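You operate a simulated robot arm through the tools that you are given. There is no shell and no other tool.

Carry out the task below with a simulated two-armed robot. There is one attempt and no reset: what you move stays moved.

Task
Empty the little teal-banded sack into the green hopper and split it.
Fine: open its mouth, stand the sack back, run the hopper empty into both trays, lever up again.

It is judged by the outcome, as a careful person would: the job done as asked, and still so three seconds after it is handed in. It fails if anything else is knocked over, pushed out of place, dropped, spilled or broken.

Robot
Two 7-joint arms with three-finger grippers on one trunk that stands fixed in place. Base frame: the origin is at the foot of the trunk, x ahead of it, y to its left, z up; the work surface is at about z = 850. Readings come in mm, rad, newtons and seconds.
The left shoulder is at [70, 165, 1213], the right one opposite. With the tool pointing down near the work surface each hand reaches from about 360 to 880 mm from the base axis, measured 20 degrees to its own side. Payload 3.91 kg a hand.
The TCP of each hand is the grasp point between the finger pads, 30 mm short of the fingertips. In the tool frame z runs along the fingers and y along their closing line. The gripper opens to 116 mm; its body begins 73 mm behind the TCP.
Orientation is that of the tool frame in the base frame, as a unit quaternion [w, x, y, z]. With the fingers straight down and closing along the base's y, the tool's x points along the base's -x, its y along +y and its z along -z.

Tools
- The arms move only by the tool move_arm. It takes "left_plan", "right_plan" or both (then of equal length, played together; a hand with none holds still); each is a list that holds one entry, the list of rows, each a list of 7 numbers: the gripper command, from -1 (shut) to 1 (fully open), values between in proportion, then the shift along the tool's x, y, z in mm, then the turn, a rotation vector about the tool's x, y, z in rad. In form: [[[jaw, dx, dy, dz, rx, ry, rz], ...]]. A call has 1 to 20 rows; each row shifts and turns the commanded pose from where the row before left it, along the tool's axes as they then stand. A row lasts 0.2 s, in which the tool goes at most 50 mm and 0.15 rad; a call with a longer step from one row to the next is refused whole, and so is a gripper value outside its range. A pose out of reach is approached as far as the arm can. The call stops where the force on the tool passes 90 N (or 10 N more than at its start, if that is more) or the arm is blocked; 0.2 s more then pass. The fingers move at their own pace (about 153 mm/s each) and stop on an object; they squeeze with about 25 N. The grip force told is the motor's: it shows also when the fingers shut on nothing. Time passes only in rows, and 0.2 s behind the last, so rows that do not move let the fingers close. The reply holds the time, the measured pose of the TCP, the force on the tool along the base axes, the opening and the grip force, in the units named above and with some noise, with the torque about the TCP (base axes, N m) and any sound that the robot's microphone picked up.
- Cameras (640 x 400 px; columns grow to the right, rows downward): "scene" is now at [142.5, 8.2, 1550.1]; the picture's right is [0.20, -0.98, 0.00], its down [-0.40, -0.08, -0.91] and it looks along [0.90, 0.18, -0.41] (base axes); focal length 251 px, centre (320, 200). "left" rides on the left gripper at [75, 17, -88] in its tool frame; the picture's right is [-0.22, 0.97, 0.00], its down [-0.70, -0.16, -0.70] and it looks along [-0.68, -0.16, 0.71] (tool axes); focal length 247 px, centre (320, 200). "right" rides on the right gripper at [52, 56, -88] in its tool frame; the picture's right is [-0.73, 0.68, 0.00], its down [-0.49, -0.52, -0.70] and it looks along [-0.48, -0.51, 0.71] (tool axes); focal length 247 px, centre (320, 200).
- camera(camera): a new picture of that camera. No time passes.
- lift_body(by): slides the trunk up (or, below 0, down) by that many mm; the arms and the scene camera ride with it, the base frame stays. It gives what a move gives, with no picture.
- pan_tilt(pan, tilt): turns the head with the scene camera to pan (to the left, within 1.501 rad either way) and tilt (down, from -0.506 to 1.204), counted from straight ahead of the robot. It gives what a move gives.
- locate(camera, pixels): for up to 12 pixels [column, row] of the newest picture of that camera ("zoom" is the newest enlarged one), the place [x, y, z] in the base frame of the surface seen there, good to about 3 mm, but the place of the scene camera against the robot may be out by one fixed shift of up to 18 mm in any direction. No time passes.
- inspect(camera, box): a new picture of the part [left, top, right, bottom] of that camera's present view, enlarged. No time passes.
- close_job(): hands the job in; it is judged then, once.

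Open the grippers and draw the arms clear of the work before you hand the job in, unless the task says otherwise.

The tools are called after "Emit:" by a JSON object that holds its "name" and its "arguments". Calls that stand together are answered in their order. move_arm: Moves the arms, as the interface text tells. Its arguments: {"type":"object","properties":{"left_plan":{"type":"array","items":{"type":"array","items":{"type":"array","items":{"type":"number"}}}},"right_plan":{"type":"array","items":{"type":"array","items":{"type":"array","items":{"type":"number"}}}}},"required":[]} The other tools are called the same way: lift_body (by) moves the trunk up or down; pan_tilt (pan, tilt) turns the head that bears the scene camera; camera (camera) takes a picture; locate (camera, pixels) gives the place of the surface under pixels of a picture; inspect (camera, box) takes an enlarged picture of a part of a camera's view; close_job () hands the job in.

At the start:

```text
time_s: 0.0
left_eef_pos: [537.8, 246.7, 1480.8]
left_tool_rot: [0.001, 0.0, 1.0, 0.0]
left_ft_force: [0.0, 0.3, 0.4]
left_moment: [0.0, -0.02, 0.02]
left_grip_width: 116.2
left_gripper_force: 0.1
right_eef_pos: [566.2, -173.0, 1446.8]
right_tool_rot: [0.0, -0.001, 1.0, 0.0]
right_ft_force: [-0.9, 0.2, 0.3]
right_moment: [0.01, -0.04, 0.01]
right_grip_width: 116.0
right_gripper_force: 0.2
trunk travel left (down, up): [-750.0, 90.0]
head pan, tilt (commanded): [0.202, 0.419]
```

scene: 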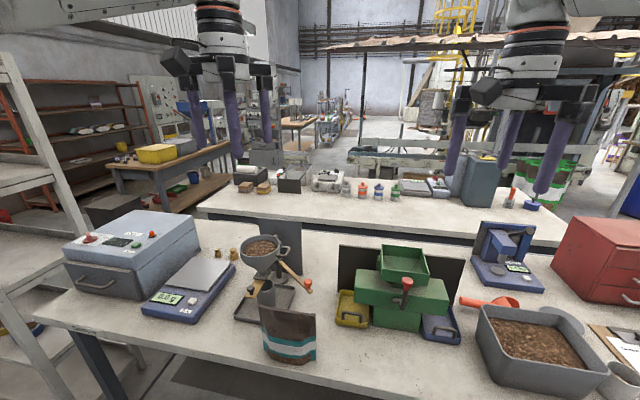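
right: 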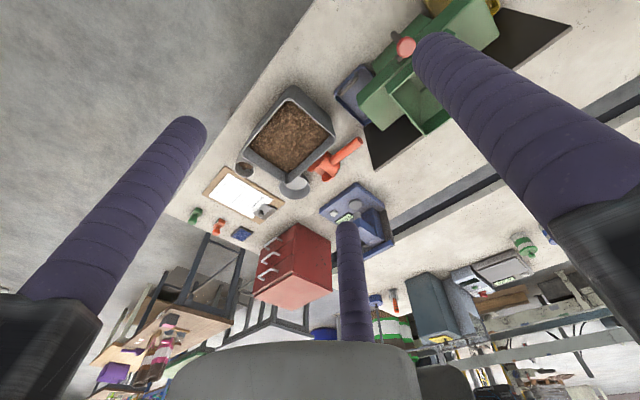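
left: 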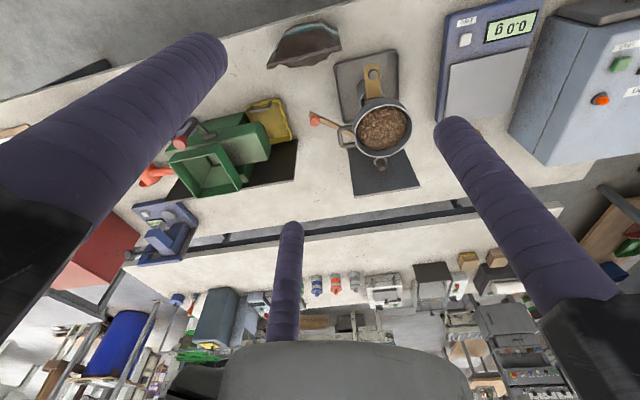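

I start by looking closely at the sack (near pixel 288,330) and the green splitter (near 405,290) in the scene view.

Emit:
{"name": "inspect", "arguments": {"camera": "scene", "box": [220, 220, 360, 380]}}

Emit:
{"name": "inspect", "arguments": {"camera": "scene", "box": [320, 230, 480, 350]}}

Emit:
{"name": "locate", "arguments": {"camera": "scene", "pixels": [[264, 286], [314, 308], [264, 350], [315, 358], [290, 330], [290, 300], [405, 262], [407, 283], [352, 308], [440, 325], [405, 295], [300, 390]]}}

```text
2.50 times, centred on (290, 300) of scene
```

zoom: 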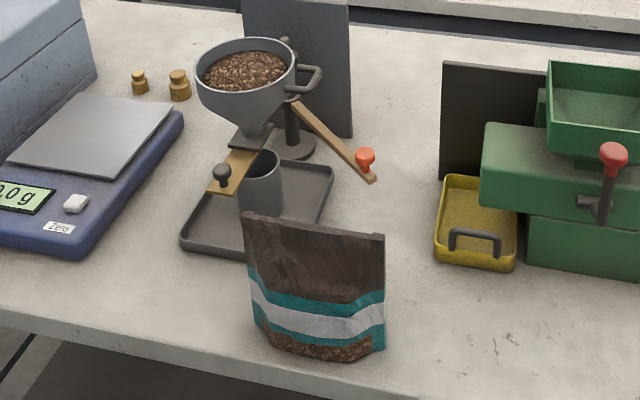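

```text
3.33 times, centred on (400, 290) of scene
```

zoom: 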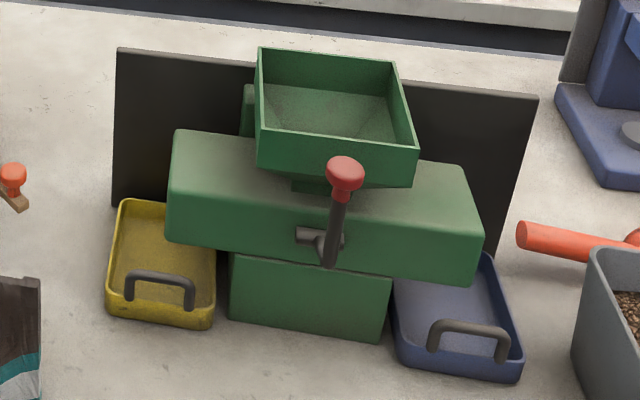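

```text
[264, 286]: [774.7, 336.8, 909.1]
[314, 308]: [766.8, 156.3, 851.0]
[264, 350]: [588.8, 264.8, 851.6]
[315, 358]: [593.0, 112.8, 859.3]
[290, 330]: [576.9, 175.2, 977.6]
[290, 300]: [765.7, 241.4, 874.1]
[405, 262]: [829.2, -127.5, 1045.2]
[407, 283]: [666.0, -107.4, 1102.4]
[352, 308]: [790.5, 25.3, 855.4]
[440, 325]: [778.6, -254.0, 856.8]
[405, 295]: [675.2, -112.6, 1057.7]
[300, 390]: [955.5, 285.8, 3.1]
```

The sack stands at scene (259–316, 305–364). The zoom now shows the splitter, so I measure its hopper rim, lever, trays in it.

Emit:
{"name": "locate", "arguments": {"camera": "zoom", "pixels": [[258, 50], [398, 65], [416, 150], [258, 135], [335, 110], [345, 170], [332, 262], [303, 236], [185, 140], [475, 180], [165, 235], [465, 275]]}}

Emit:
{"name": "inspect", "arguments": {"camera": "scene", "box": [238, 290, 338, 370]}}

```text
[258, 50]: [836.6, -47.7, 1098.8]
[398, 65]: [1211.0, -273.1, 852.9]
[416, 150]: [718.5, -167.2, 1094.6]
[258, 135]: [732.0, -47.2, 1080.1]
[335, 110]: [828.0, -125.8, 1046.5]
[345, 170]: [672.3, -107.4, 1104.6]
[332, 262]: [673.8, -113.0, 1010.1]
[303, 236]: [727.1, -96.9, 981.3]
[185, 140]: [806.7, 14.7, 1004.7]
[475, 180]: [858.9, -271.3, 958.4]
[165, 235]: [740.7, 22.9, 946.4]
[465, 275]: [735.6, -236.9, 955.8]
```

```text
5.00 times, centred on (288, 330) of scene
```

zoom: 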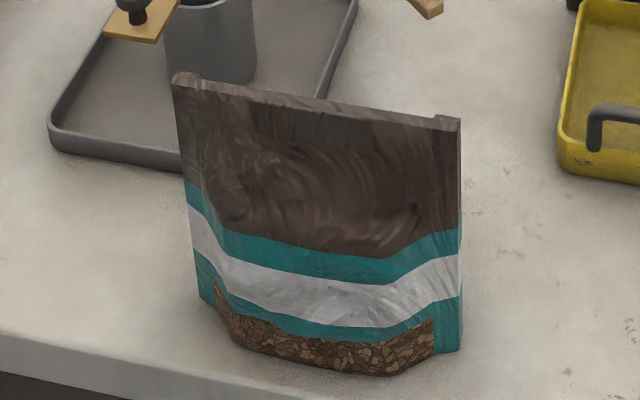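

The sack is a stand-up pouch whose top edge runs from zoom (185,80) to (450,122); I measure its outline and look at it from the hands.

Emit:
{"name": "locate", "arguments": {"camera": "zoom", "pixels": [[186, 84], [320, 104], [447, 126], [250, 200], [320, 200], [380, 200], [320, 290], [330, 340], [205, 290], [450, 340], [340, 366], [440, 240]]}}

Emit:
{"name": "inspect", "arguments": {"camera": "left", "box": [240, 0, 420, 110]}}

```text
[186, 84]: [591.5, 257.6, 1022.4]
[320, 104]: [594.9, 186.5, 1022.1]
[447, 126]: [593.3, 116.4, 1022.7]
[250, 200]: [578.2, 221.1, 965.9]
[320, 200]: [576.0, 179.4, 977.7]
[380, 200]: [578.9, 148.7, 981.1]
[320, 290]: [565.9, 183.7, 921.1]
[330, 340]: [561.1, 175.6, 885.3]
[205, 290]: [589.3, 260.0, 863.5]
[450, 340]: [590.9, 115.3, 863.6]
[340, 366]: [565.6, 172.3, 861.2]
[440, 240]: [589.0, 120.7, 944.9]
```

```text
3.56 times, centred on (330, 55) of left
```

zoom: 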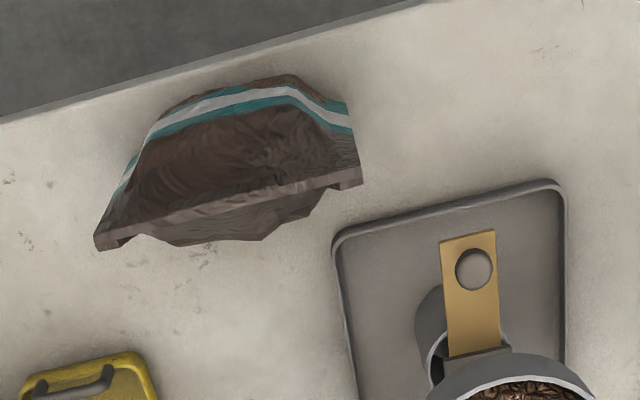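

The top edge seems to carry a strip with lugs at both ends; I zoom in further on each end of it.

Emit:
{"name": "inspect", "arguments": {"camera": "scene", "box": [254, 298, 290, 322]}}

Emit:
{"name": "inspect", "arguments": {"camera": "scene", "box": [286, 304, 322, 328]}}

Emit:
{"name": "inspect", "arguments": {"camera": "left", "box": [260, 15, 350, 75]}}

```text
16.00 times, centred on (272, 310) of scene
```

zoom: 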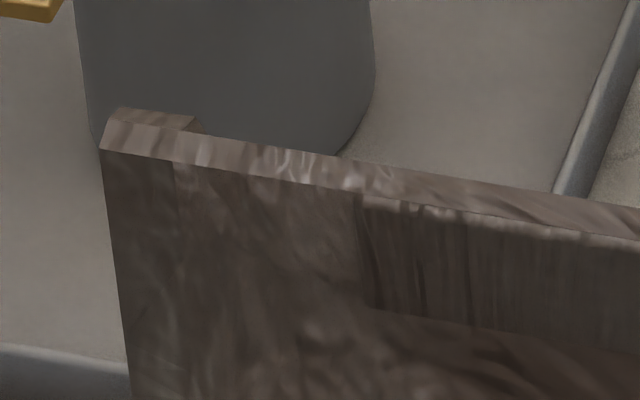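

```text
16.00 times, centred on (304, 316) of scene
```

zoom: 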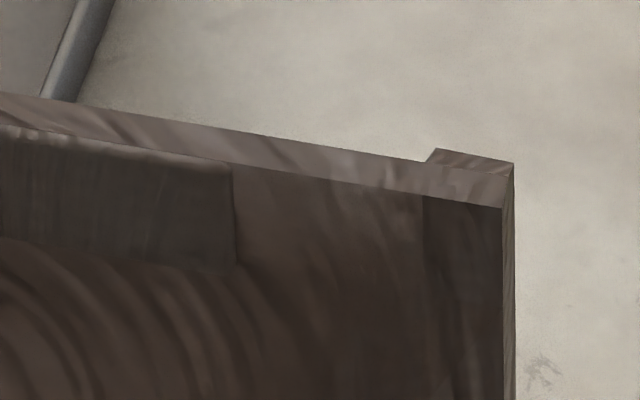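

```text
6.67 times, centred on (305, 45) of left
```

zoom: 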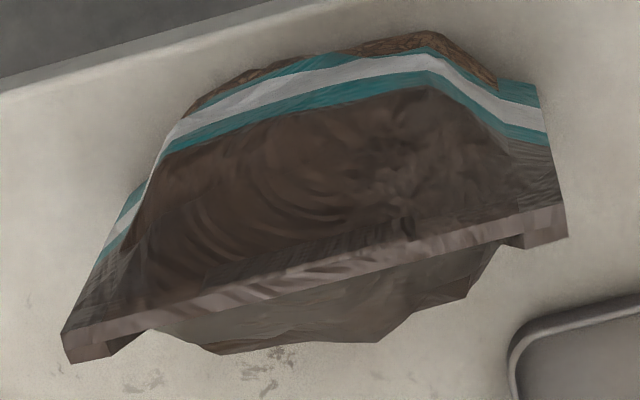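

Before touching anything I bring the left hand's camera nearer to the sack's top from the robot side, staying well above it (sack top z≈1024).

Emit:
{"name": "move_arm", "arguments": {"left_plan": [[[1, 9, -4, 40, 0, 0, 0], [1, 9, -4, 40, 0, 0, 0], [1, 9, -4, 40, 0, 0, 0], [1, 9, -4, 40, 0, 0, 0], [1, 9, -4, 40, 0, 0, 0], [1, 9, -4, 40, 0, 0, 0], [1, 9, -4, 40, 0, 0, 0], [1, 9, -4, 40, 0, 0, 0]]]}}

Emit:
{"name": "camera", "arguments": {"camera": "left"}}

Emit:
{"name": "camera", "arguments": {"camera": "scene"}}

```text
time_s: 1.8
left_eef_pos: [467.8, 210.2, 1160.8]
left_tool_rot: [0.002, 0.0, 1.0, 0.001]
left_ft_force: [-0.5, 0.9, 0.4]
left_moment: [0.0, 0.0, -0.02]
left_grip_width: 116.2
left_gripper_force: 0.0
right_eef_pos: [566.4, -175.0, 1446.0]
right_tool_rot: [0.0, -0.001, 1.0, 0.0]
right_ft_force: [-0.2, 0.5, 0.3]
right_moment: [0.02, 0.01, 0.01]
right_grip_width: 116.1
right_gripper_force: 0.1
trunk travel left (down, up): [-750.0, 90.0]
head pan, tilt (commanded): [0.202, 0.419]
```

```text
taken
```

left: 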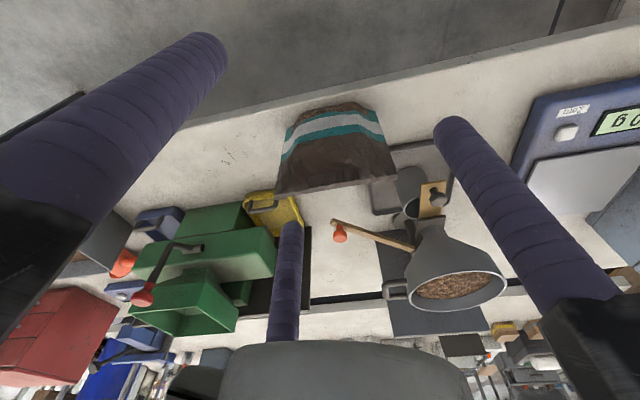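

```text
taken
```

scene: 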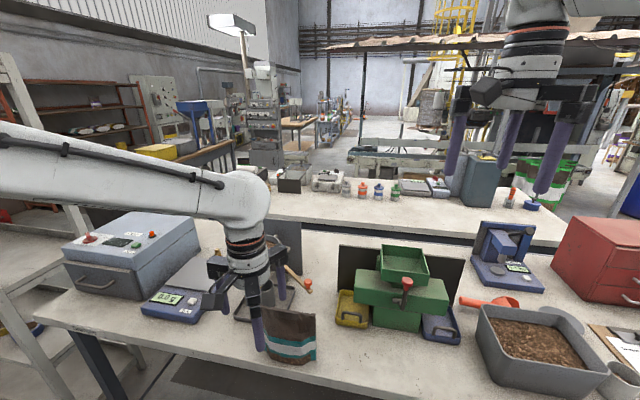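

I zoom the left camera onto the sack (left picture 270–400, 95–195) and locate points on its top edge with this camera, which rides on the arm.

Emit:
{"name": "inspect", "arguments": {"camera": "left", "box": [265, 95, 409, 195]}}

Emit:
{"name": "locate", "arguments": {"camera": "zoom", "pixels": [[70, 412], [300, 380], [560, 340], [280, 300], [400, 260], [300, 200], [130, 250], [500, 200], [330, 60]]}}

```text
4.00 times, centred on (337, 145) of left
```

zoom: 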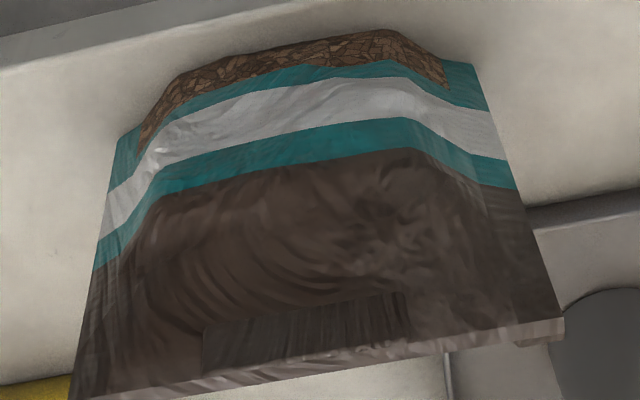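

```text
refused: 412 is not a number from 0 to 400
```

I locate points again within range and zoom in on the dark rectangular patch just beneath the top edge.

Emit:
{"name": "locate", "arguments": {"camera": "zoom", "pixels": [[75, 396], [300, 366], [560, 332], [280, 335], [400, 310], [300, 280], [130, 250], [500, 200], [330, 60], [205, 350], [215, 395], [545, 343]]}}

Emit:
{"name": "inspect", "arguments": {"camera": "left", "box": [300, 160, 380, 210]}}

Emit:
{"name": "inspect", "arguments": {"camera": "scene", "box": [262, 300, 322, 340]}}

```text
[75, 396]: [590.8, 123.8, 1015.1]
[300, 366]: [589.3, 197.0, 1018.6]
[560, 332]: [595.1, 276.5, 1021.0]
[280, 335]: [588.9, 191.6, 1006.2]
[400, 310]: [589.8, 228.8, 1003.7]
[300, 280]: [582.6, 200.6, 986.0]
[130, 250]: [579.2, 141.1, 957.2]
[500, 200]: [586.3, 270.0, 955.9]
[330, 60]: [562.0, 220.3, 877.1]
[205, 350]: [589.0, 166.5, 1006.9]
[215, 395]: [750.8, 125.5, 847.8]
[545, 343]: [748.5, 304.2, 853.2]
```

```text
8.00 times, centred on (340, 185) of left
```

zoom: 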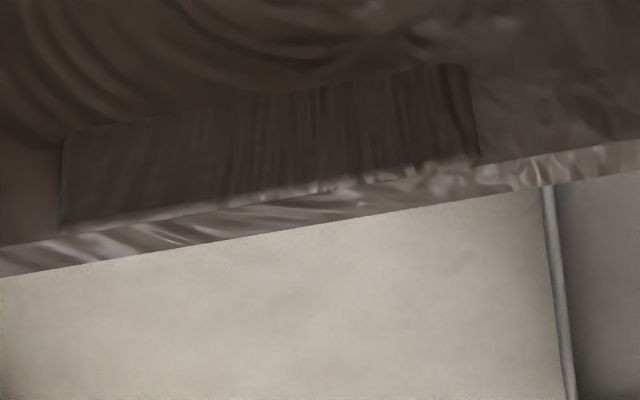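

```text
10.00 times, centred on (292, 320) of scene
```

zoom: 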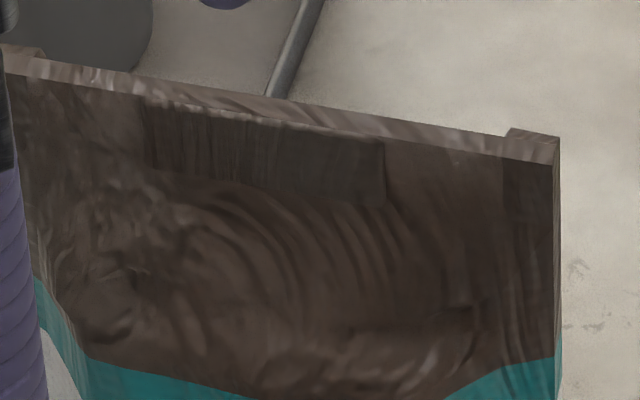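

The patch (left view about y 166–230, z 1003–1018) looks like a separate flap. I send the right hand to the far side, above everything, and turn it so its camera sees the sack's rear.

Emit:
{"name": "move_arm", "arguments": {"right_plan": [[[1, -24, 29, 24, 0, 0, 0], [1, -24, 29, 24, 0, 0, 0], [1, -24, 29, 24, 0, 0, 0], [1, -24, 29, 24, 0, 0, 0], [1, -24, 29, 24, 0, 0, 0], [1, -24, 29, 24, 0, 0, 0], [1, -24, 29, 24, 0, 0, 0], [1, -24, 29, 24, 0, 0, 0]]]}}

Emit:
{"name": "move_arm", "arguments": {"right_plan": [[[1, 0, 0, 0, 0, 0, -0.15], [1, 0, 0, 0, 0, 0, -0.15], [1, 0, 0, 0, 0, 0, -0.15], [1, 0, 0, 0, 0, 0, -0.15], [1, 0, 0, 0, 0, 0, -0.15], [1, 0, 0, 0, 0, 0, -0.15], [1, 0, 0, 0, 0, 0, -0.15], [1, 0, 0, 0, 0, 0, -0.15], [1, 0, 0, 0, 0, 0, -0.15], [1, 0, 0, 0, 0, 0, -0.15], [1, 0, 0, 0, 0, 0, -0.15], [1, 0, 0, 0, 0, 0, -0.15], [1, 0, 0, 0, 0, 0, -0.15], [1, 0, 0, 0, 0, 0, -0.15], [1, 0, 0, 0, 0, 0, -0.15], [1, 0, 0, 0, 0, 0, -0.15], [1, 0, 0, 0, 0, 0, -0.15], [1, 0, 0, 0, 0, 0, -0.15]]]}}

Emit:
{"name": "camera", "arguments": {"camera": "right"}}

```text
time_s: 3.6
left_eef_pos: [465.3, 211.0, 1162.6]
left_tool_rot: [0.002, 0.0, 1.0, 0.0]
left_ft_force: [-0.6, 0.1, 0.0]
left_moment: [0.04, 0.0, -0.03]
left_grip_width: 116.2
left_gripper_force: 0.1
right_eef_pos: [722.1, 43.9, 1258.7]
right_tool_rot: [0.001, -0.001, 1.0, 0.001]
right_ft_force: [0.1, -1.0, -1.1]
right_moment: [0.04, -0.06, 0.01]
right_grip_width: 115.8
right_gripper_force: 0.1
right hand out of reach, approached as far as the arm can: row 7, 8
trunk travel left (down, up): [-750.0, 90.0]
head pan, tilt (commanded): [0.202, 0.419]
```

```text
time_s: 7.4
left_eef_pos: [467.0, 210.8, 1161.0]
left_tool_rot: [0.001, 0.0, 1.0, -0.001]
left_ft_force: [-0.6, 1.0, 0.6]
left_moment: [-0.02, 0.0, 0.06]
left_grip_width: 116.1
left_gripper_force: 0.0
right_eef_pos: [721.7, 47.5, 1257.6]
right_tool_rot: [-0.001, 0.976, -0.218, 0.0]
right_ft_force: [0.0, -0.6, -0.4]
right_moment: [0.0, 0.02, -0.03]
right_grip_width: 116.0
right_gripper_force: 0.1
trunk travel left (down, up): [-750.0, 90.0]
head pan, tilt (commanded): [0.202, 0.419]
```

```text
taken
```

right: 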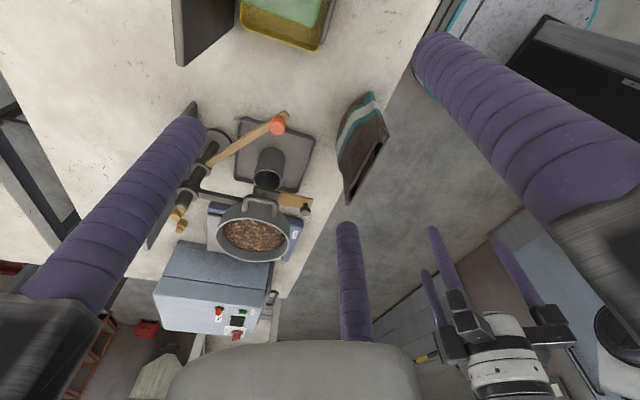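

From the right camera the sack (335–390, 90–205) shows a dark slot behind its top edge; I zoom in on it.

Emit:
{"name": "inspect", "arguments": {"camera": "right", "box": [280, 90, 440, 210]}}

Emit:
{"name": "inspect", "arguments": {"camera": "right", "box": [325, 120, 405, 205]}}

```text
3.33 times, centred on (360, 150) of right
```

zoom: 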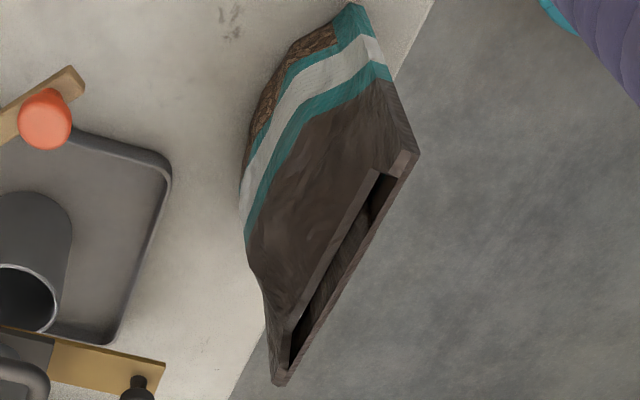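

```text
4.71 times, centred on (365, 162) of right
```

zoom: 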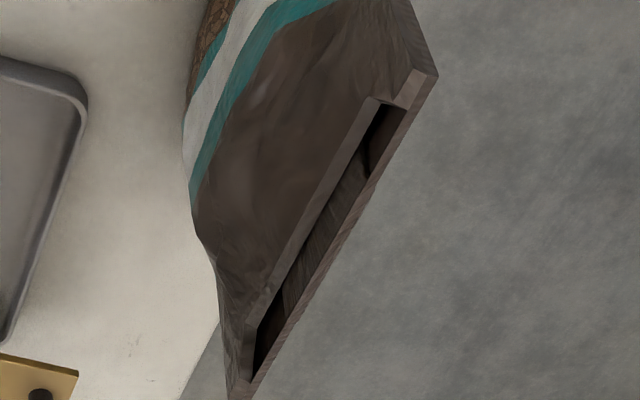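

The mouth is a narrow slot with something pale inside the middle; I zoom in further on it.

Emit:
{"name": "inspect", "arguments": {"camera": "right", "box": [362, 135, 402, 165]}}

Emit:
{"name": "inspect", "arguments": {"camera": "right", "box": [350, 150, 390, 180]}}

Emit:
{"name": "inspect", "arguments": {"camera": "right", "box": [335, 175, 375, 205]}}

Emit:
{"name": "locate", "arguments": {"camera": "right", "pixels": [[388, 137], [380, 142], [375, 150], [366, 155], [371, 160], [358, 180], [350, 178], [346, 202], [343, 188], [355, 140]]}}

```text
13.33 times, centred on (382, 150) of right
```

zoom: 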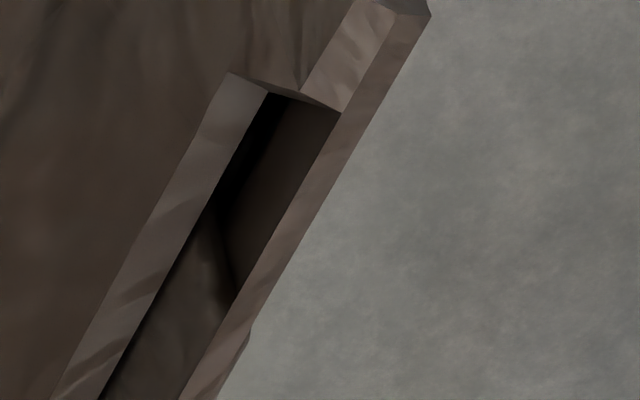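

```text
13.33 times, centred on (370, 165) of right
```

zoom: 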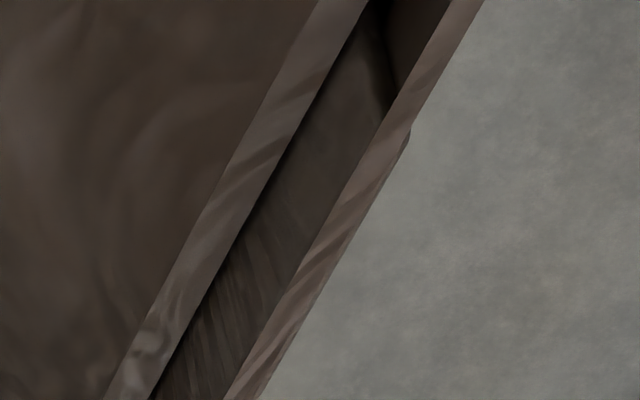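

```text
13.33 times, centred on (355, 190) of right
```

zoom: 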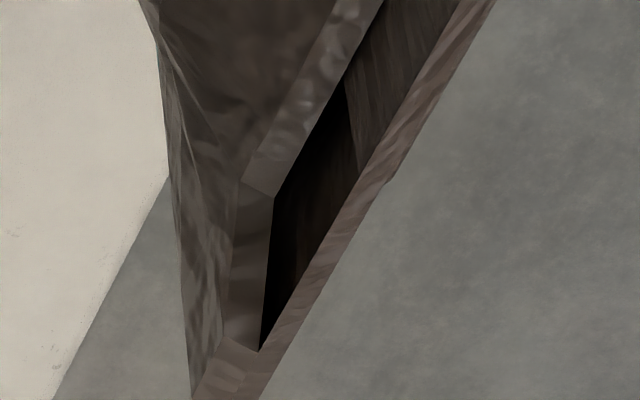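

```text
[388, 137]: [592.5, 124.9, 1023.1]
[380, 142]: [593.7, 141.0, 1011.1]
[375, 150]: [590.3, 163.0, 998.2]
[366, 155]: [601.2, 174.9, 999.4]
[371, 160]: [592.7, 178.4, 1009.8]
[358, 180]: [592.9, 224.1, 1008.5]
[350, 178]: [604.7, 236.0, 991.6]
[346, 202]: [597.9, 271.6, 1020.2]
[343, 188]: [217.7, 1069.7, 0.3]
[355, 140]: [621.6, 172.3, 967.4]
```

The front wall stands about 20 mm above the rear lip with a narrow slot between, so the front lip can be pinched alone. I close the right gripper in free air to see how its three fingers move.

Emit:
{"name": "move_arm", "arguments": {"right_plan": [[[0, 0, 0, 0, 0, 0, 0], [0, 0, 0, 0, 0, 0, 0]]]}}

Emit:
{"name": "camera", "arguments": {"camera": "right"}}

Emit:
{"name": "move_arm", "arguments": {"right_plan": [[[-1, 0, 0, 0, 0, 0, 0], [-1, 0, 0, 0, 0, 0, 0], [-1, 0, 0, 0, 0, 0, 0]]]}}

Emit:
{"name": "camera", "arguments": {"camera": "right"}}

Emit:
{"name": "camera", "arguments": {"camera": "scene"}}

```text
time_s: 8.0
left_eef_pos: [467.1, 212.1, 1161.9]
left_tool_rot: [0.001, 0.0, 1.0, 0.0]
left_ft_force: [-0.6, -0.1, -0.1]
left_moment: [0.01, 0.04, -0.01]
left_grip_width: 115.9
left_gripper_force: 0.2
right_eef_pos: [722.3, 48.8, 1258.1]
right_tool_rot: [-0.001, 0.976, -0.219, 0.001]
right_ft_force: [-0.1, 0.4, -0.8]
right_moment: [0.0, 0.0, 0.02]
right_grip_width: 58.2
right_gripper_force: 0.1
trunk travel left (down, up): [-750.0, 90.0]
head pan, tilt (commanded): [0.202, 0.419]
```

```text
taken
```

right: 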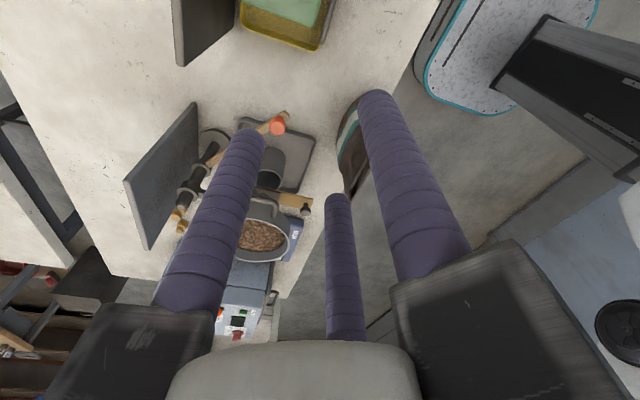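

```text
time_s: 8.8
left_eef_pos: [466.6, 211.0, 1161.4]
left_tool_rot: [0.001, 0.0, 1.0, 0.0]
left_ft_force: [-0.2, -0.2, -0.4]
left_moment: [0.03, 0.0, 0.02]
left_grip_width: 116.1
left_gripper_force: 0.0
right_eef_pos: [722.2, 47.6, 1258.2]
right_tool_rot: [-0.001, 0.976, -0.219, 0.0]
right_ft_force: [-0.3, 0.0, -0.1]
right_moment: [0.01, 0.05, 0.02]
right_grip_width: 9.2
right_gripper_force: 24.9
trunk travel left (down, up): [-750.0, 90.0]
head pan, tilt (commanded): [0.202, 0.419]
```

```text
taken
```

right: 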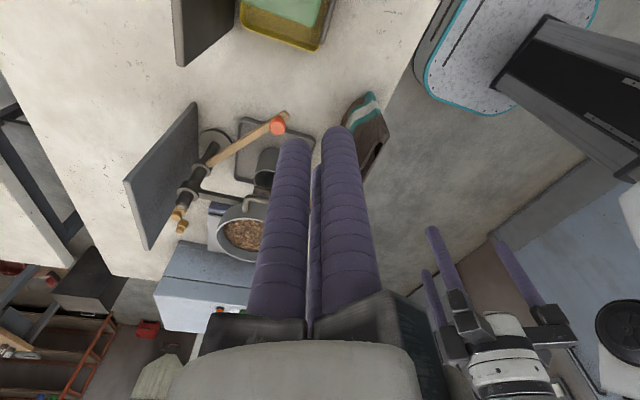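

```text
taken
```

scene: 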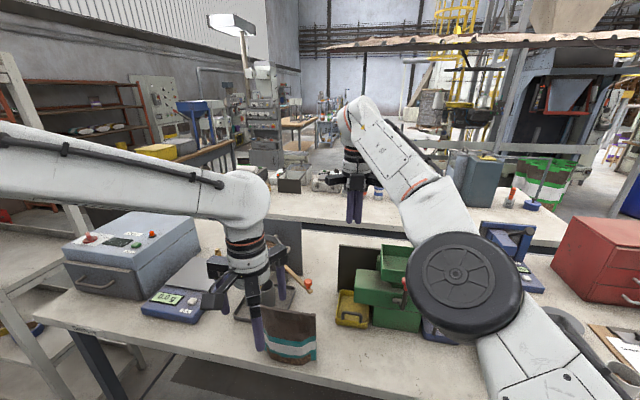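

The fingers close radially like a chuck, meeting in a triangle. With them shut the sack is partly hidden, so I open again and measure the sack's rear surface through the right camera.

Emit:
{"name": "move_arm", "arguments": {"right_plan": [[[1, 0, 0, 0, 0, 0, 0], [1, 0, 0, 0, 0, 0, 0], [1, 0, 0, 0, 0, 0, 0]]]}}

Emit:
{"name": "inspect", "arguments": {"camera": "right", "box": [280, 90, 440, 210]}}

Emit:
{"name": "locate", "arguments": {"camera": "zoom", "pixels": [[250, 230], [262, 285], [275, 378], [285, 370], [290, 300], [310, 220], [330, 130], [355, 60], [365, 15], [395, 125], [300, 60], [260, 130]]}}

```text
time_s: 9.6
left_eef_pos: [466.6, 211.3, 1160.9]
left_tool_rot: [0.001, 0.0, 1.0, 0.0]
left_ft_force: [0.0, 0.6, -0.3]
left_moment: [0.05, 0.0, 0.0]
left_grip_width: 116.3
left_gripper_force: 0.1
right_eef_pos: [722.0, 48.2, 1257.6]
right_tool_rot: [-0.001, 0.976, -0.219, 0.001]
right_ft_force: [0.2, -0.1, 0.0]
right_moment: [0.0, 0.02, 0.0]
right_grip_width: 116.0
right_gripper_force: 0.1
trunk travel left (down, up): [-750.0, 90.0]
head pan, tilt (commanded): [0.202, 0.419]
```

```text
3.33 times, centred on (360, 150) of right
```

zoom: 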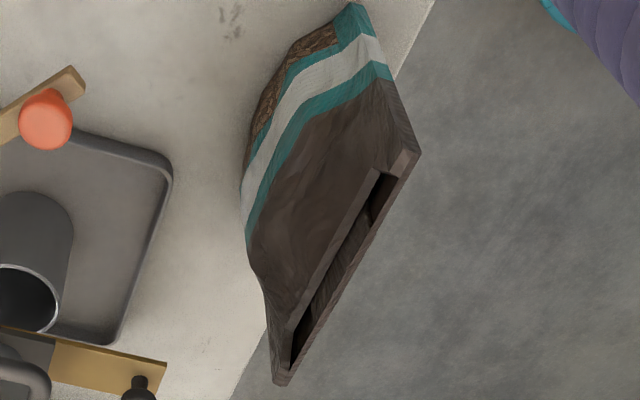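

```text
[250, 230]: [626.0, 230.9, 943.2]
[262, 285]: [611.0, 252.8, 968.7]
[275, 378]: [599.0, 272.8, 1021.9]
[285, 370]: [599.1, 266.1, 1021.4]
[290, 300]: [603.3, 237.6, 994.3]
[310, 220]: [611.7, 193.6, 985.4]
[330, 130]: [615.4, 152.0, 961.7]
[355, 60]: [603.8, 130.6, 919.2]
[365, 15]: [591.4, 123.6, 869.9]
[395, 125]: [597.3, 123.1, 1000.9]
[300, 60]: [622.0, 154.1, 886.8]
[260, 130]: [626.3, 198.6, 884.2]
```

I sample the front profile through the left camera and the rear profile through the right one, to choose the grasp.

Emit:
{"name": "inspect", "arguments": {"camera": "left", "box": [265, 95, 409, 195]}}

Emit:
{"name": "locate", "arguments": {"camera": "zoom", "pixels": [[320, 45], [320, 85], [320, 125], [320, 165], [320, 205], [320, 245], [320, 285], [310, 330], [460, 150], [440, 200], [460, 250], [480, 300]]}}

Emit:
{"name": "inspect", "arguments": {"camera": "right", "box": [280, 90, 440, 210]}}

Emit:
{"name": "locate", "arguments": {"camera": "zoom", "pixels": [[250, 180], [265, 190], [280, 200], [295, 210], [308, 218], [318, 222], [255, 225], [265, 245], [275, 262], [275, 300], [280, 340], [300, 300]]}}

```text
4.00 times, centred on (337, 145) of left
```

zoom: 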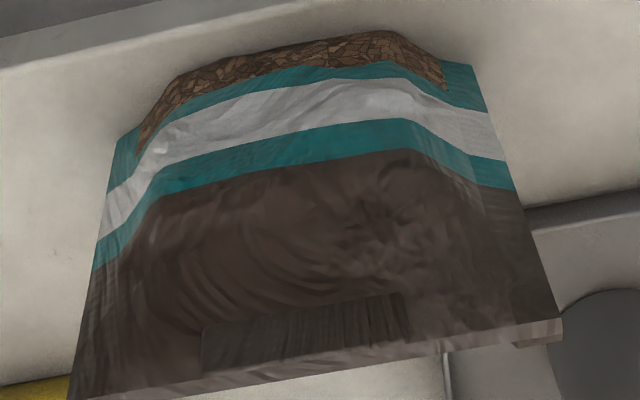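

```text
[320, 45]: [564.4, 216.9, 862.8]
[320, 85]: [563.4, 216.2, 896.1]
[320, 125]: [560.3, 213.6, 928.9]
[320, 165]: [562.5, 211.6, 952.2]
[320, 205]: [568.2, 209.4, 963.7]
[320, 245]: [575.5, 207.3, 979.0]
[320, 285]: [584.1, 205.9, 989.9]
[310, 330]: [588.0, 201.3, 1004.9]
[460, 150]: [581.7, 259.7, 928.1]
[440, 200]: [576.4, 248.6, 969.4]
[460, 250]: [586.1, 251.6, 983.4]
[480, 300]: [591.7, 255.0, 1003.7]
```

```text
3.33 times, centred on (360, 150) of right
```

zoom: 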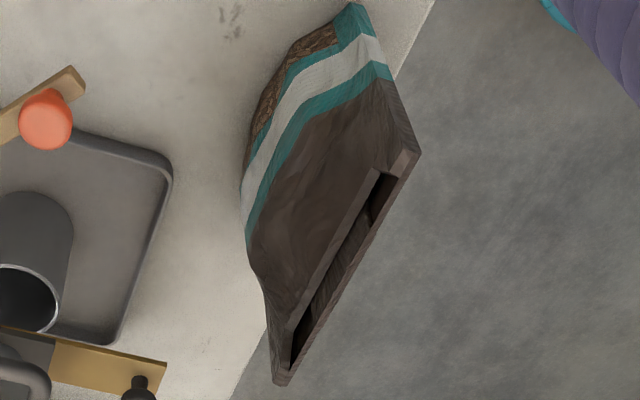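

```text
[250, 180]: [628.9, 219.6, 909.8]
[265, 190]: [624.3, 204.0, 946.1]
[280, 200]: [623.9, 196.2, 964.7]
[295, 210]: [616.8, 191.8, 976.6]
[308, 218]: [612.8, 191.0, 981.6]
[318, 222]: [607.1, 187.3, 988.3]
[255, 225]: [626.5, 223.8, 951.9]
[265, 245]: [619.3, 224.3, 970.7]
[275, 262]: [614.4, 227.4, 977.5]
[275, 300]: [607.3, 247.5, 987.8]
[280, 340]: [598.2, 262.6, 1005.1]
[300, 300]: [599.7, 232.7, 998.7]
```

The belly is box-like (x≈562–627 for z 851–955), tapering above. A left-hand side grip from +y seems best, so I measure what lies to the left of the sack: doser tray, lever, scale, control box.

Emit:
{"name": "camera", "arguments": {"camera": "right"}}

Emit:
{"name": "locate", "arguments": {"camera": "right", "pixels": [[299, 190], [235, 178], [313, 139], [277, 126], [305, 207], [250, 228], [296, 232], [297, 258], [270, 270], [250, 122], [275, 150], [218, 215]]}}

Emit:
{"name": "locate", "arguments": {"camera": "scene", "pixels": [[172, 297], [205, 272], [215, 316], [145, 312], [130, 250], [195, 240], [80, 270], [165, 285], [235, 265], [195, 320], [240, 315], [262, 240]]}}

```text
taken
```

right: 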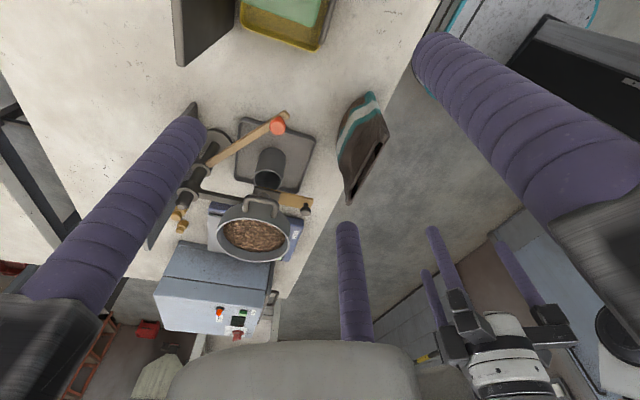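

```text
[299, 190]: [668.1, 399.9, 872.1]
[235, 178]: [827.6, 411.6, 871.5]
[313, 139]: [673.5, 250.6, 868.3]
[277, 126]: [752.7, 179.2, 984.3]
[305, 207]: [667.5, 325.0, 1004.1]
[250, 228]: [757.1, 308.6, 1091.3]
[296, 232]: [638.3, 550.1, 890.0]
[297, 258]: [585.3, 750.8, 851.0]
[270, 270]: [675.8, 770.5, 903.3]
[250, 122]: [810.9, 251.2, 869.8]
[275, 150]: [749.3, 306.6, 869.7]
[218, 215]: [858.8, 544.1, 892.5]
```

```text
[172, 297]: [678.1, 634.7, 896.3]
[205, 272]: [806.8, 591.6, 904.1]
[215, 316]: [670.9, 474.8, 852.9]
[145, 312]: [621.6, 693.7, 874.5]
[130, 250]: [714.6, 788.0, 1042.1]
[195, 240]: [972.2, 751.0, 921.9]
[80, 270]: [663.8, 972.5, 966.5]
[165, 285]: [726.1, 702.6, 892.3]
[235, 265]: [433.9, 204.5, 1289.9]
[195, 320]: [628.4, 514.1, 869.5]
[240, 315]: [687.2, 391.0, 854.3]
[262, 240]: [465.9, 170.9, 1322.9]
```

The doser's slide knob (667,325,1004) crowds the left side, so the right hand should hold the sack from its free right side (−y) and the left hand open the lip. I check the size of the gripper's finger blocks in the right picture (555–640,190–330 and 0–100,290–400).

Emit:
{"name": "locate", "arguments": {"camera": "right", "pixels": [[560, 218], [600, 205], [635, 195], [600, 280], [635, 330], [20, 298], [97, 316], [60, 380], [440, 45], [185, 130], [346, 230], [350, 335]]}}

Emit:
{"name": "inspect", "arguments": {"camera": "scene", "box": [180, 190, 340, 330]}}

```text
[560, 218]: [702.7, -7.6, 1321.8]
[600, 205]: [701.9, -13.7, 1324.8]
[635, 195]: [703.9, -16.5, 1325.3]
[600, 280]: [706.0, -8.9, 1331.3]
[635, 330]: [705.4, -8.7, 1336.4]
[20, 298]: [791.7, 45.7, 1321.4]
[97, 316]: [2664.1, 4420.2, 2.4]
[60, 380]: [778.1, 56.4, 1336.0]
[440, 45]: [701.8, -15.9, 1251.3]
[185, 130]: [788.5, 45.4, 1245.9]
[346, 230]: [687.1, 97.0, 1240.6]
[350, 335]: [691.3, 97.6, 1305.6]
```

```text
2.86 times, centred on (260, 260) of scene
```

zoom: 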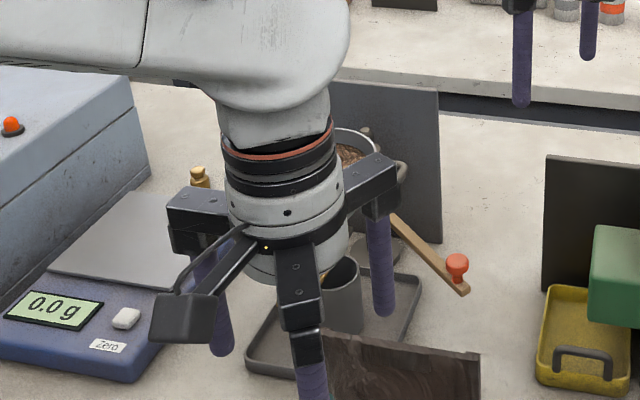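

The gripper has rails reaching ~90 mm from its axis plus a camera housing, so I'll plan a clear approach. First I look closely at the lever on the splitter and at the trays.

Emit:
{"name": "inspect", "arguments": {"camera": "scene", "box": [384, 265, 432, 300]}}

Emit:
{"name": "inspect", "arguments": {"camera": "left", "box": [100, 190, 310, 350]}}

```text
11.43 times, centred on (408, 282) of scene
```

zoom: 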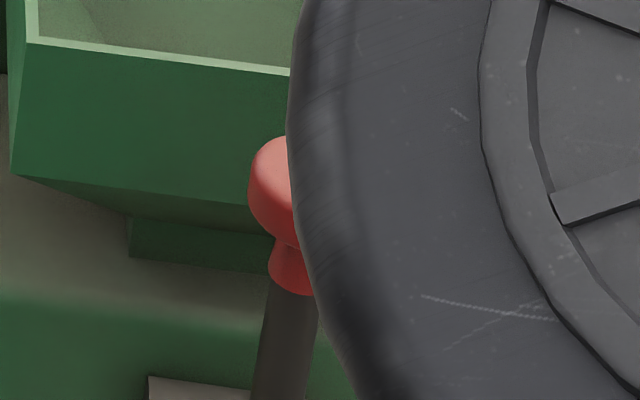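

```text
2.50 times, centred on (205, 270) of left
```

zoom: 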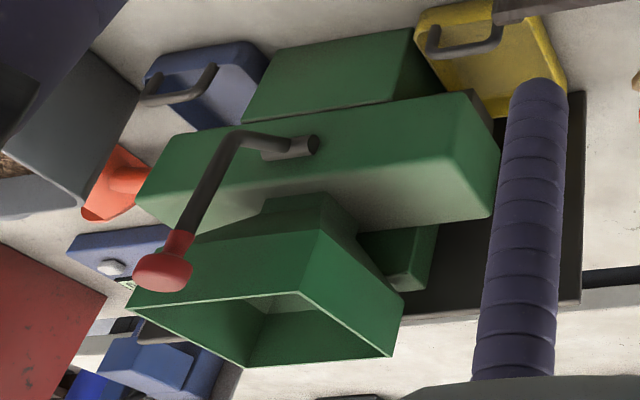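

The lever's hub (zoom 265–318,147) lies along y, so the knob (165,270) swings towards the robot and down. I take these points, the hopper rim, and the trays with the left camera.

Emit:
{"name": "locate", "arguments": {"camera": "zoom", "pixels": [[165, 268], [178, 240], [240, 138], [215, 180], [290, 148], [312, 145], [320, 232], [402, 292], [392, 355], [132, 303], [245, 364], [300, 300]]}}

Emit:
{"name": "locate", "arguments": {"camera": "left", "pixels": [[265, 195], [250, 210], [285, 205], [262, 208], [160, 220], [185, 215], [165, 230], [240, 250], [140, 265]]}}

```text
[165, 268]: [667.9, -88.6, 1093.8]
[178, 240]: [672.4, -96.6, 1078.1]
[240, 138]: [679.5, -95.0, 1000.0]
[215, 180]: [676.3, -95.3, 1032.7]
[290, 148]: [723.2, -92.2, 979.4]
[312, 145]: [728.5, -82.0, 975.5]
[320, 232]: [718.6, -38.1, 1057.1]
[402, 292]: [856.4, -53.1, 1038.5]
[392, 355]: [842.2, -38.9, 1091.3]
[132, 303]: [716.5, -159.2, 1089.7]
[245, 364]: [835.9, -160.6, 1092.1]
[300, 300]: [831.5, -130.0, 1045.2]
```

```text
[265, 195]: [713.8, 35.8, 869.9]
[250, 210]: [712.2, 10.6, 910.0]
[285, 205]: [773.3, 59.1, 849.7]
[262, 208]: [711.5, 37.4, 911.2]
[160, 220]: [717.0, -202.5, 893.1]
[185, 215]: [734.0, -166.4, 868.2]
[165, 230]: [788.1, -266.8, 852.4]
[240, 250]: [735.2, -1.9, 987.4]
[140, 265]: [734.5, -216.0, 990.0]
```

The lever pivots about y near (725,−92,977) with its knob at about (668,−92,1094); the hopper rim spans x 717–842, y −160…−38 at z≈1091. Now I bring the right hand back to a free spot and turn it to point left (+y) with its single finger on the robot side, ready to hold the sack in mid-air.

Emit:
{"name": "move_arm", "arguments": {"right_plan": [[[1, -15.3, 40.1, 9.7, 0, 0, 0], [1, -15.3, 40.1, 9.7, 0, 0, 0], [1, -15.3, 40.1, 9.7, 0, 0, 0], [1, -15.3, 40.1, 9.7, 0, 0, 0], [1, -15.3, 40.1, 9.7, 0, 0, 0], [1, -15.3, 40.1, 9.7, 0, 0, 0], [1, 0, 0, 0, 0.06754, -0.10665, 0.06754], [1, 0, 0, 0, 0.06754, -0.10665, 0.06754], [1, 0, 0, 0, 0.06754, -0.10665, 0.06754], [1, 0, 0, 0, 0.06754, -0.10665, 0.06754], [1, 0, 0, 0, 0.06754, -0.10665, 0.06754], [1, 0, 0, 0, 0.06754, -0.10665, 0.06754], [1, 0, 0, 0, 0.06754, -0.10665, 0.06754], [1, 0, 0, 0, 0.06754, -0.10665, 0.06754], [1, 0, 0, 0, 0.06754, -0.10665, 0.06754], [1, 0, 0, 0, 0.06754, -0.10665, 0.06754], [1, 0, 0, 0, 0.06754, -0.10665, 0.06754], [1, 0, 0, 0, 0.06754, -0.10665, 0.06754], [1, 0, 0, 0, 0.06754, -0.10665, 0.06754]]]}}

Emit:
{"name": "camera", "arguments": {"camera": "scene"}}

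```text
time_s: 13.6
left_eef_pos: [466.9, 210.7, 1161.2]
left_tool_rot: [0.0, 0.0, 1.0, 0.0]
left_ft_force: [-0.1, 0.4, 0.1]
left_moment: [-0.01, 0.02, 0.01]
left_grip_width: 116.1
left_gripper_force: 0.2
right_eef_pos: [719.9, 28.0, 1268.6]
right_tool_rot: [0.501, -0.498, 0.5, 0.5]
right_ft_force: [0.9, 0.0, 0.4]
right_moment: [-0.03, -0.01, 0.0]
right_grip_width: 116.1
right_gripper_force: 0.0
right hand out of reach, approached as far as the arm can: row 1, 2, 3, 4, 5, 6, 8
trunk travel left (down, up): [-750.0, 90.0]
head pan, tilt (commanded): [0.202, 0.419]
```

```text
taken
```

scene: 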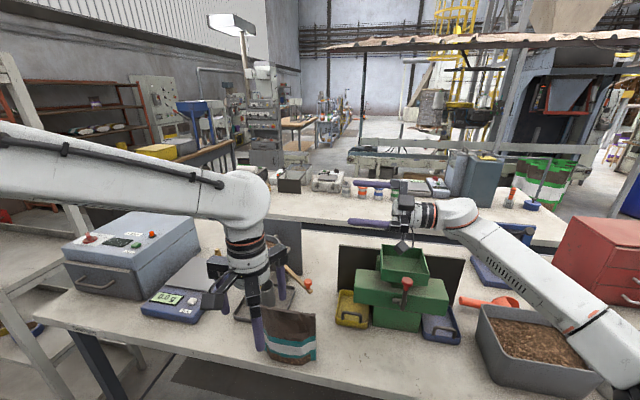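

The right hand now points left as wanted (q≈[.5,−.5,.5,.5]) but stayed near (720,28,1269). I draw it back towards the robot and to the right, out of the way.

Emit:
{"name": "move_arm", "arguments": {"right_plan": [[[1, 0, 30.7, -26.3, 0, 0, 0], [1, 0, 30.7, -26.3, 0, 0, 0], [1, 10, 30.7, -26.3, 0, 0, 0], [1, 20, 30.7, -26.3, 0, 0, 0], [1, 20, 30.7, -26.3, 0, 0, 0], [1, 20, 30.7, -26.3, 0, 0, 0]]]}}

Emit:
{"name": "move_arm", "arguments": {"left_plan": [[[1, -20, -2.2, 0, 0, 0, 0], [1, -20, -2.2, 0, 0, 0, 0], [1, -20, -2.2, 0, 0, 0, 0], [1, -20, -2.2, 0, 0, 0, 0], [1, -20, -2.2, 0, 0, 0, 0], [1, -19, -1.7, 0, 0, 0, 0], [1, 0, 0, 0, 0, 0, 0.1428], [1, 0, 0, 0, 0, 0, 0.1428], [1, 0, 0, 0, 0, 0, 0.1428], [1, 0, 0, 0, 0, 0, 0.1428], [1, 0, 0, 0, 0, 0, 0.1428], [1, 0, 0, 0, 0, 0, 0.1428], [1, 0, 0, 0, 0, 0, 0.1428], [1, 0, 0, 0, 0, 0, 0.1428], [1, 0, 0, 0, 0, 0, 0.1428], [1, 0, 0, 0, 0, 0, 0.1428], [1, 0, 0, 0, 0, 0, 0.1428]]]}}

Emit:
{"name": "camera", "arguments": {"camera": "scene"}}

Emit:
{"name": "camera", "arguments": {"camera": "left"}}

```text
time_s: 15.0
left_eef_pos: [465.2, 210.5, 1163.5]
left_tool_rot: [0.002, -0.001, 1.0, 0.0]
left_ft_force: [0.5, 0.3, 0.4]
left_moment: [0.03, -0.03, 0.0]
left_grip_width: 115.9
left_gripper_force: 0.1
right_eef_pos: [537.9, -129.8, 1198.2]
right_tool_rot: [0.501, -0.5, 0.499, 0.5]
right_ft_force: [-0.1, 0.6, -0.6]
right_moment: [-0.03, 0.0, -0.04]
right_grip_width: 115.9
right_gripper_force: 0.0
trunk travel left (down, up): [-750.0, 90.0]
head pan, tilt (commanded): [0.202, 0.419]
```

```text
time_s: 18.6
left_eef_pos: [585.1, 202.0, 1159.5]
left_tool_rot: [0.0, 0.708, 0.706, 0.001]
left_ft_force: [0.3, 0.3, 0.2]
left_moment: [0.03, 0.02, -0.01]
left_grip_width: 116.1
left_gripper_force: 0.0
right_eef_pos: [539.5, -128.3, 1197.3]
right_tool_rot: [0.5, -0.5, 0.5, 0.5]
right_ft_force: [-0.7, -0.1, -0.4]
right_moment: [0.02, 0.03, 0.0]
right_grip_width: 116.1
right_gripper_force: 0.0
trunk travel left (down, up): [-750.0, 90.0]
head pan, tilt (commanded): [0.202, 0.419]
```

```text
taken
```

scene: 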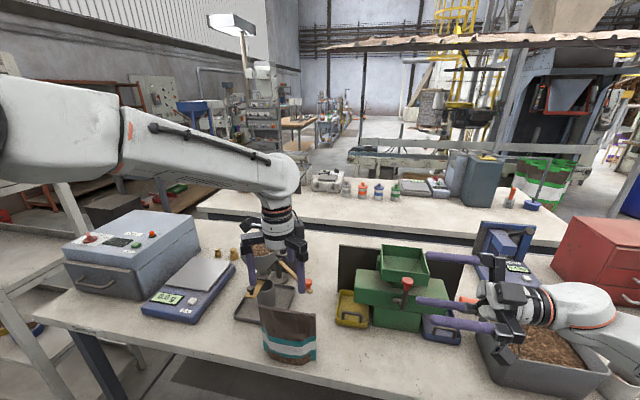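

```text
taken
```

left: 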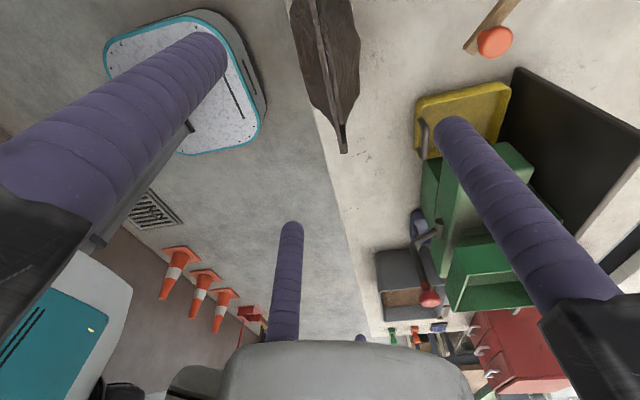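

The left hand is over the sack with the closing line along x; the lip and slot appear at left picture (290–360, 0–155). I zoom in and measure the lip and rear edge accurately from here.

Emit:
{"name": "inspect", "arguments": {"camera": "left", "box": [270, 0, 380, 80]}}

Emit:
{"name": "inspect", "arguments": {"camera": "left", "box": [280, 60, 390, 160]}}

Emit:
{"name": "locate", "arguments": {"camera": "left", "pixels": [[313, 5], [318, 5], [327, 5], [322, 45], [327, 45], [333, 45], [331, 90], [336, 90], [338, 110], [344, 148], [340, 125], [350, 60]]}}

```text
5.00 times, centred on (325, 40) of left
```

zoom: 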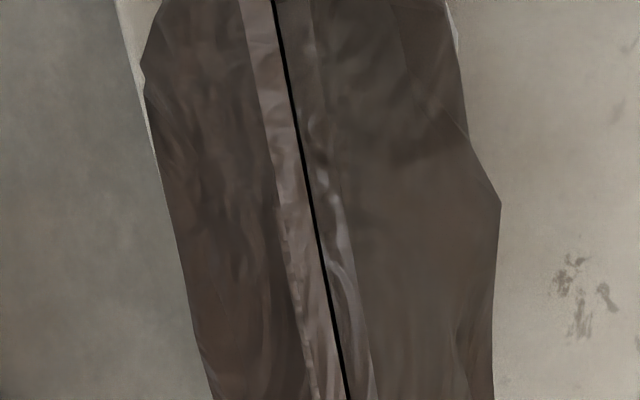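

```text
4.00 times, centred on (335, 110) of left
```

zoom: 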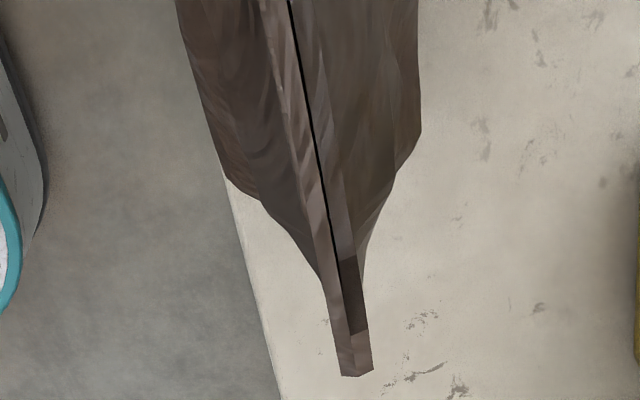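

```text
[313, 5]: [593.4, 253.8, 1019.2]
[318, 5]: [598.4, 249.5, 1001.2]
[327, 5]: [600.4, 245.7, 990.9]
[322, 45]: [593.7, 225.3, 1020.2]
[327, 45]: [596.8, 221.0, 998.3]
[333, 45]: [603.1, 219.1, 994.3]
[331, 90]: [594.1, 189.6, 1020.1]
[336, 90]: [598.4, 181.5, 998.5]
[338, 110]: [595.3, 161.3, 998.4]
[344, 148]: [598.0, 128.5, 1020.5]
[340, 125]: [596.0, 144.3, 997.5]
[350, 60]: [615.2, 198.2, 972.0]
```

The front lip (x≈590–595, top z≈1020) stands 22 mm above the rear lip (z≈998) right behind it. I lower the left hand so the fingertips end just above the rear lip, astride the front lip.

Emit:
{"name": "move_arm", "arguments": {"left_plan": [[[1, -2, 1.6, 30, 0, 0, 0], [1, -2, 1.6, 30, 0, 0, 0], [1, 0, 0, 30, 0, 0, 0], [1, 0, 0, 25, 0, 0, 0], [1, 0, 0, 12, 0, 0, 0], [1, 0, 0, 0, 0, 0, 0]]]}}

Emit:
{"name": "camera", "arguments": {"camera": "left"}}

Emit:
{"name": "inspect", "arguments": {"camera": "scene", "box": [220, 230, 360, 370]}}

Emit:
{"name": "camera", "arguments": {"camera": "right"}}

```text
time_s: 20.0
left_eef_pos: [589.4, 198.4, 1034.0]
left_tool_rot: [0.001, 0.706, 0.708, 0.001]
left_ft_force: [0.4, -0.3, -0.2]
left_moment: [0.01, -0.01, -0.01]
left_grip_width: 115.9
left_gripper_force: 0.0
right_eef_pos: [539.3, -128.9, 1197.2]
right_tool_rot: [0.501, -0.499, 0.501, 0.499]
right_ft_force: [0.6, 0.2, 0.6]
right_moment: [0.01, -0.03, 0.03]
right_grip_width: 116.3
right_gripper_force: 0.1
trunk travel left (down, up): [-750.0, 90.0]
head pan, tilt (commanded): [0.202, 0.419]
```

```text
taken
```

left: 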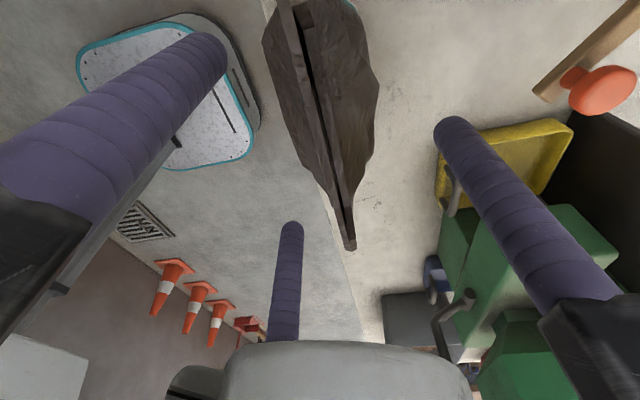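

```text
2.86 times, centred on (290, 300) of scene
```

zoom: 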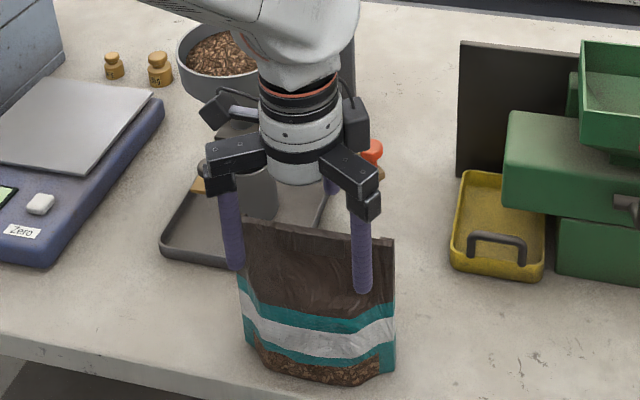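

```text
taken
```

right: 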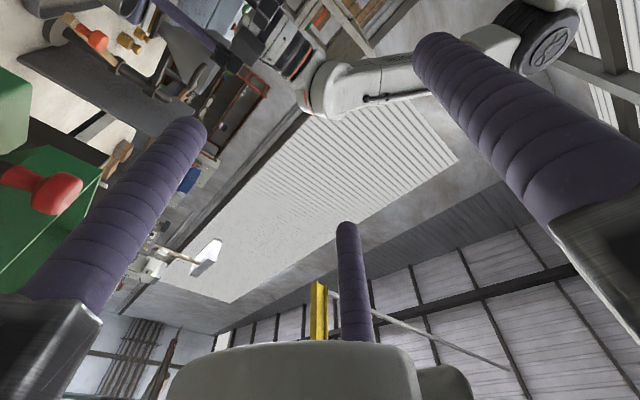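

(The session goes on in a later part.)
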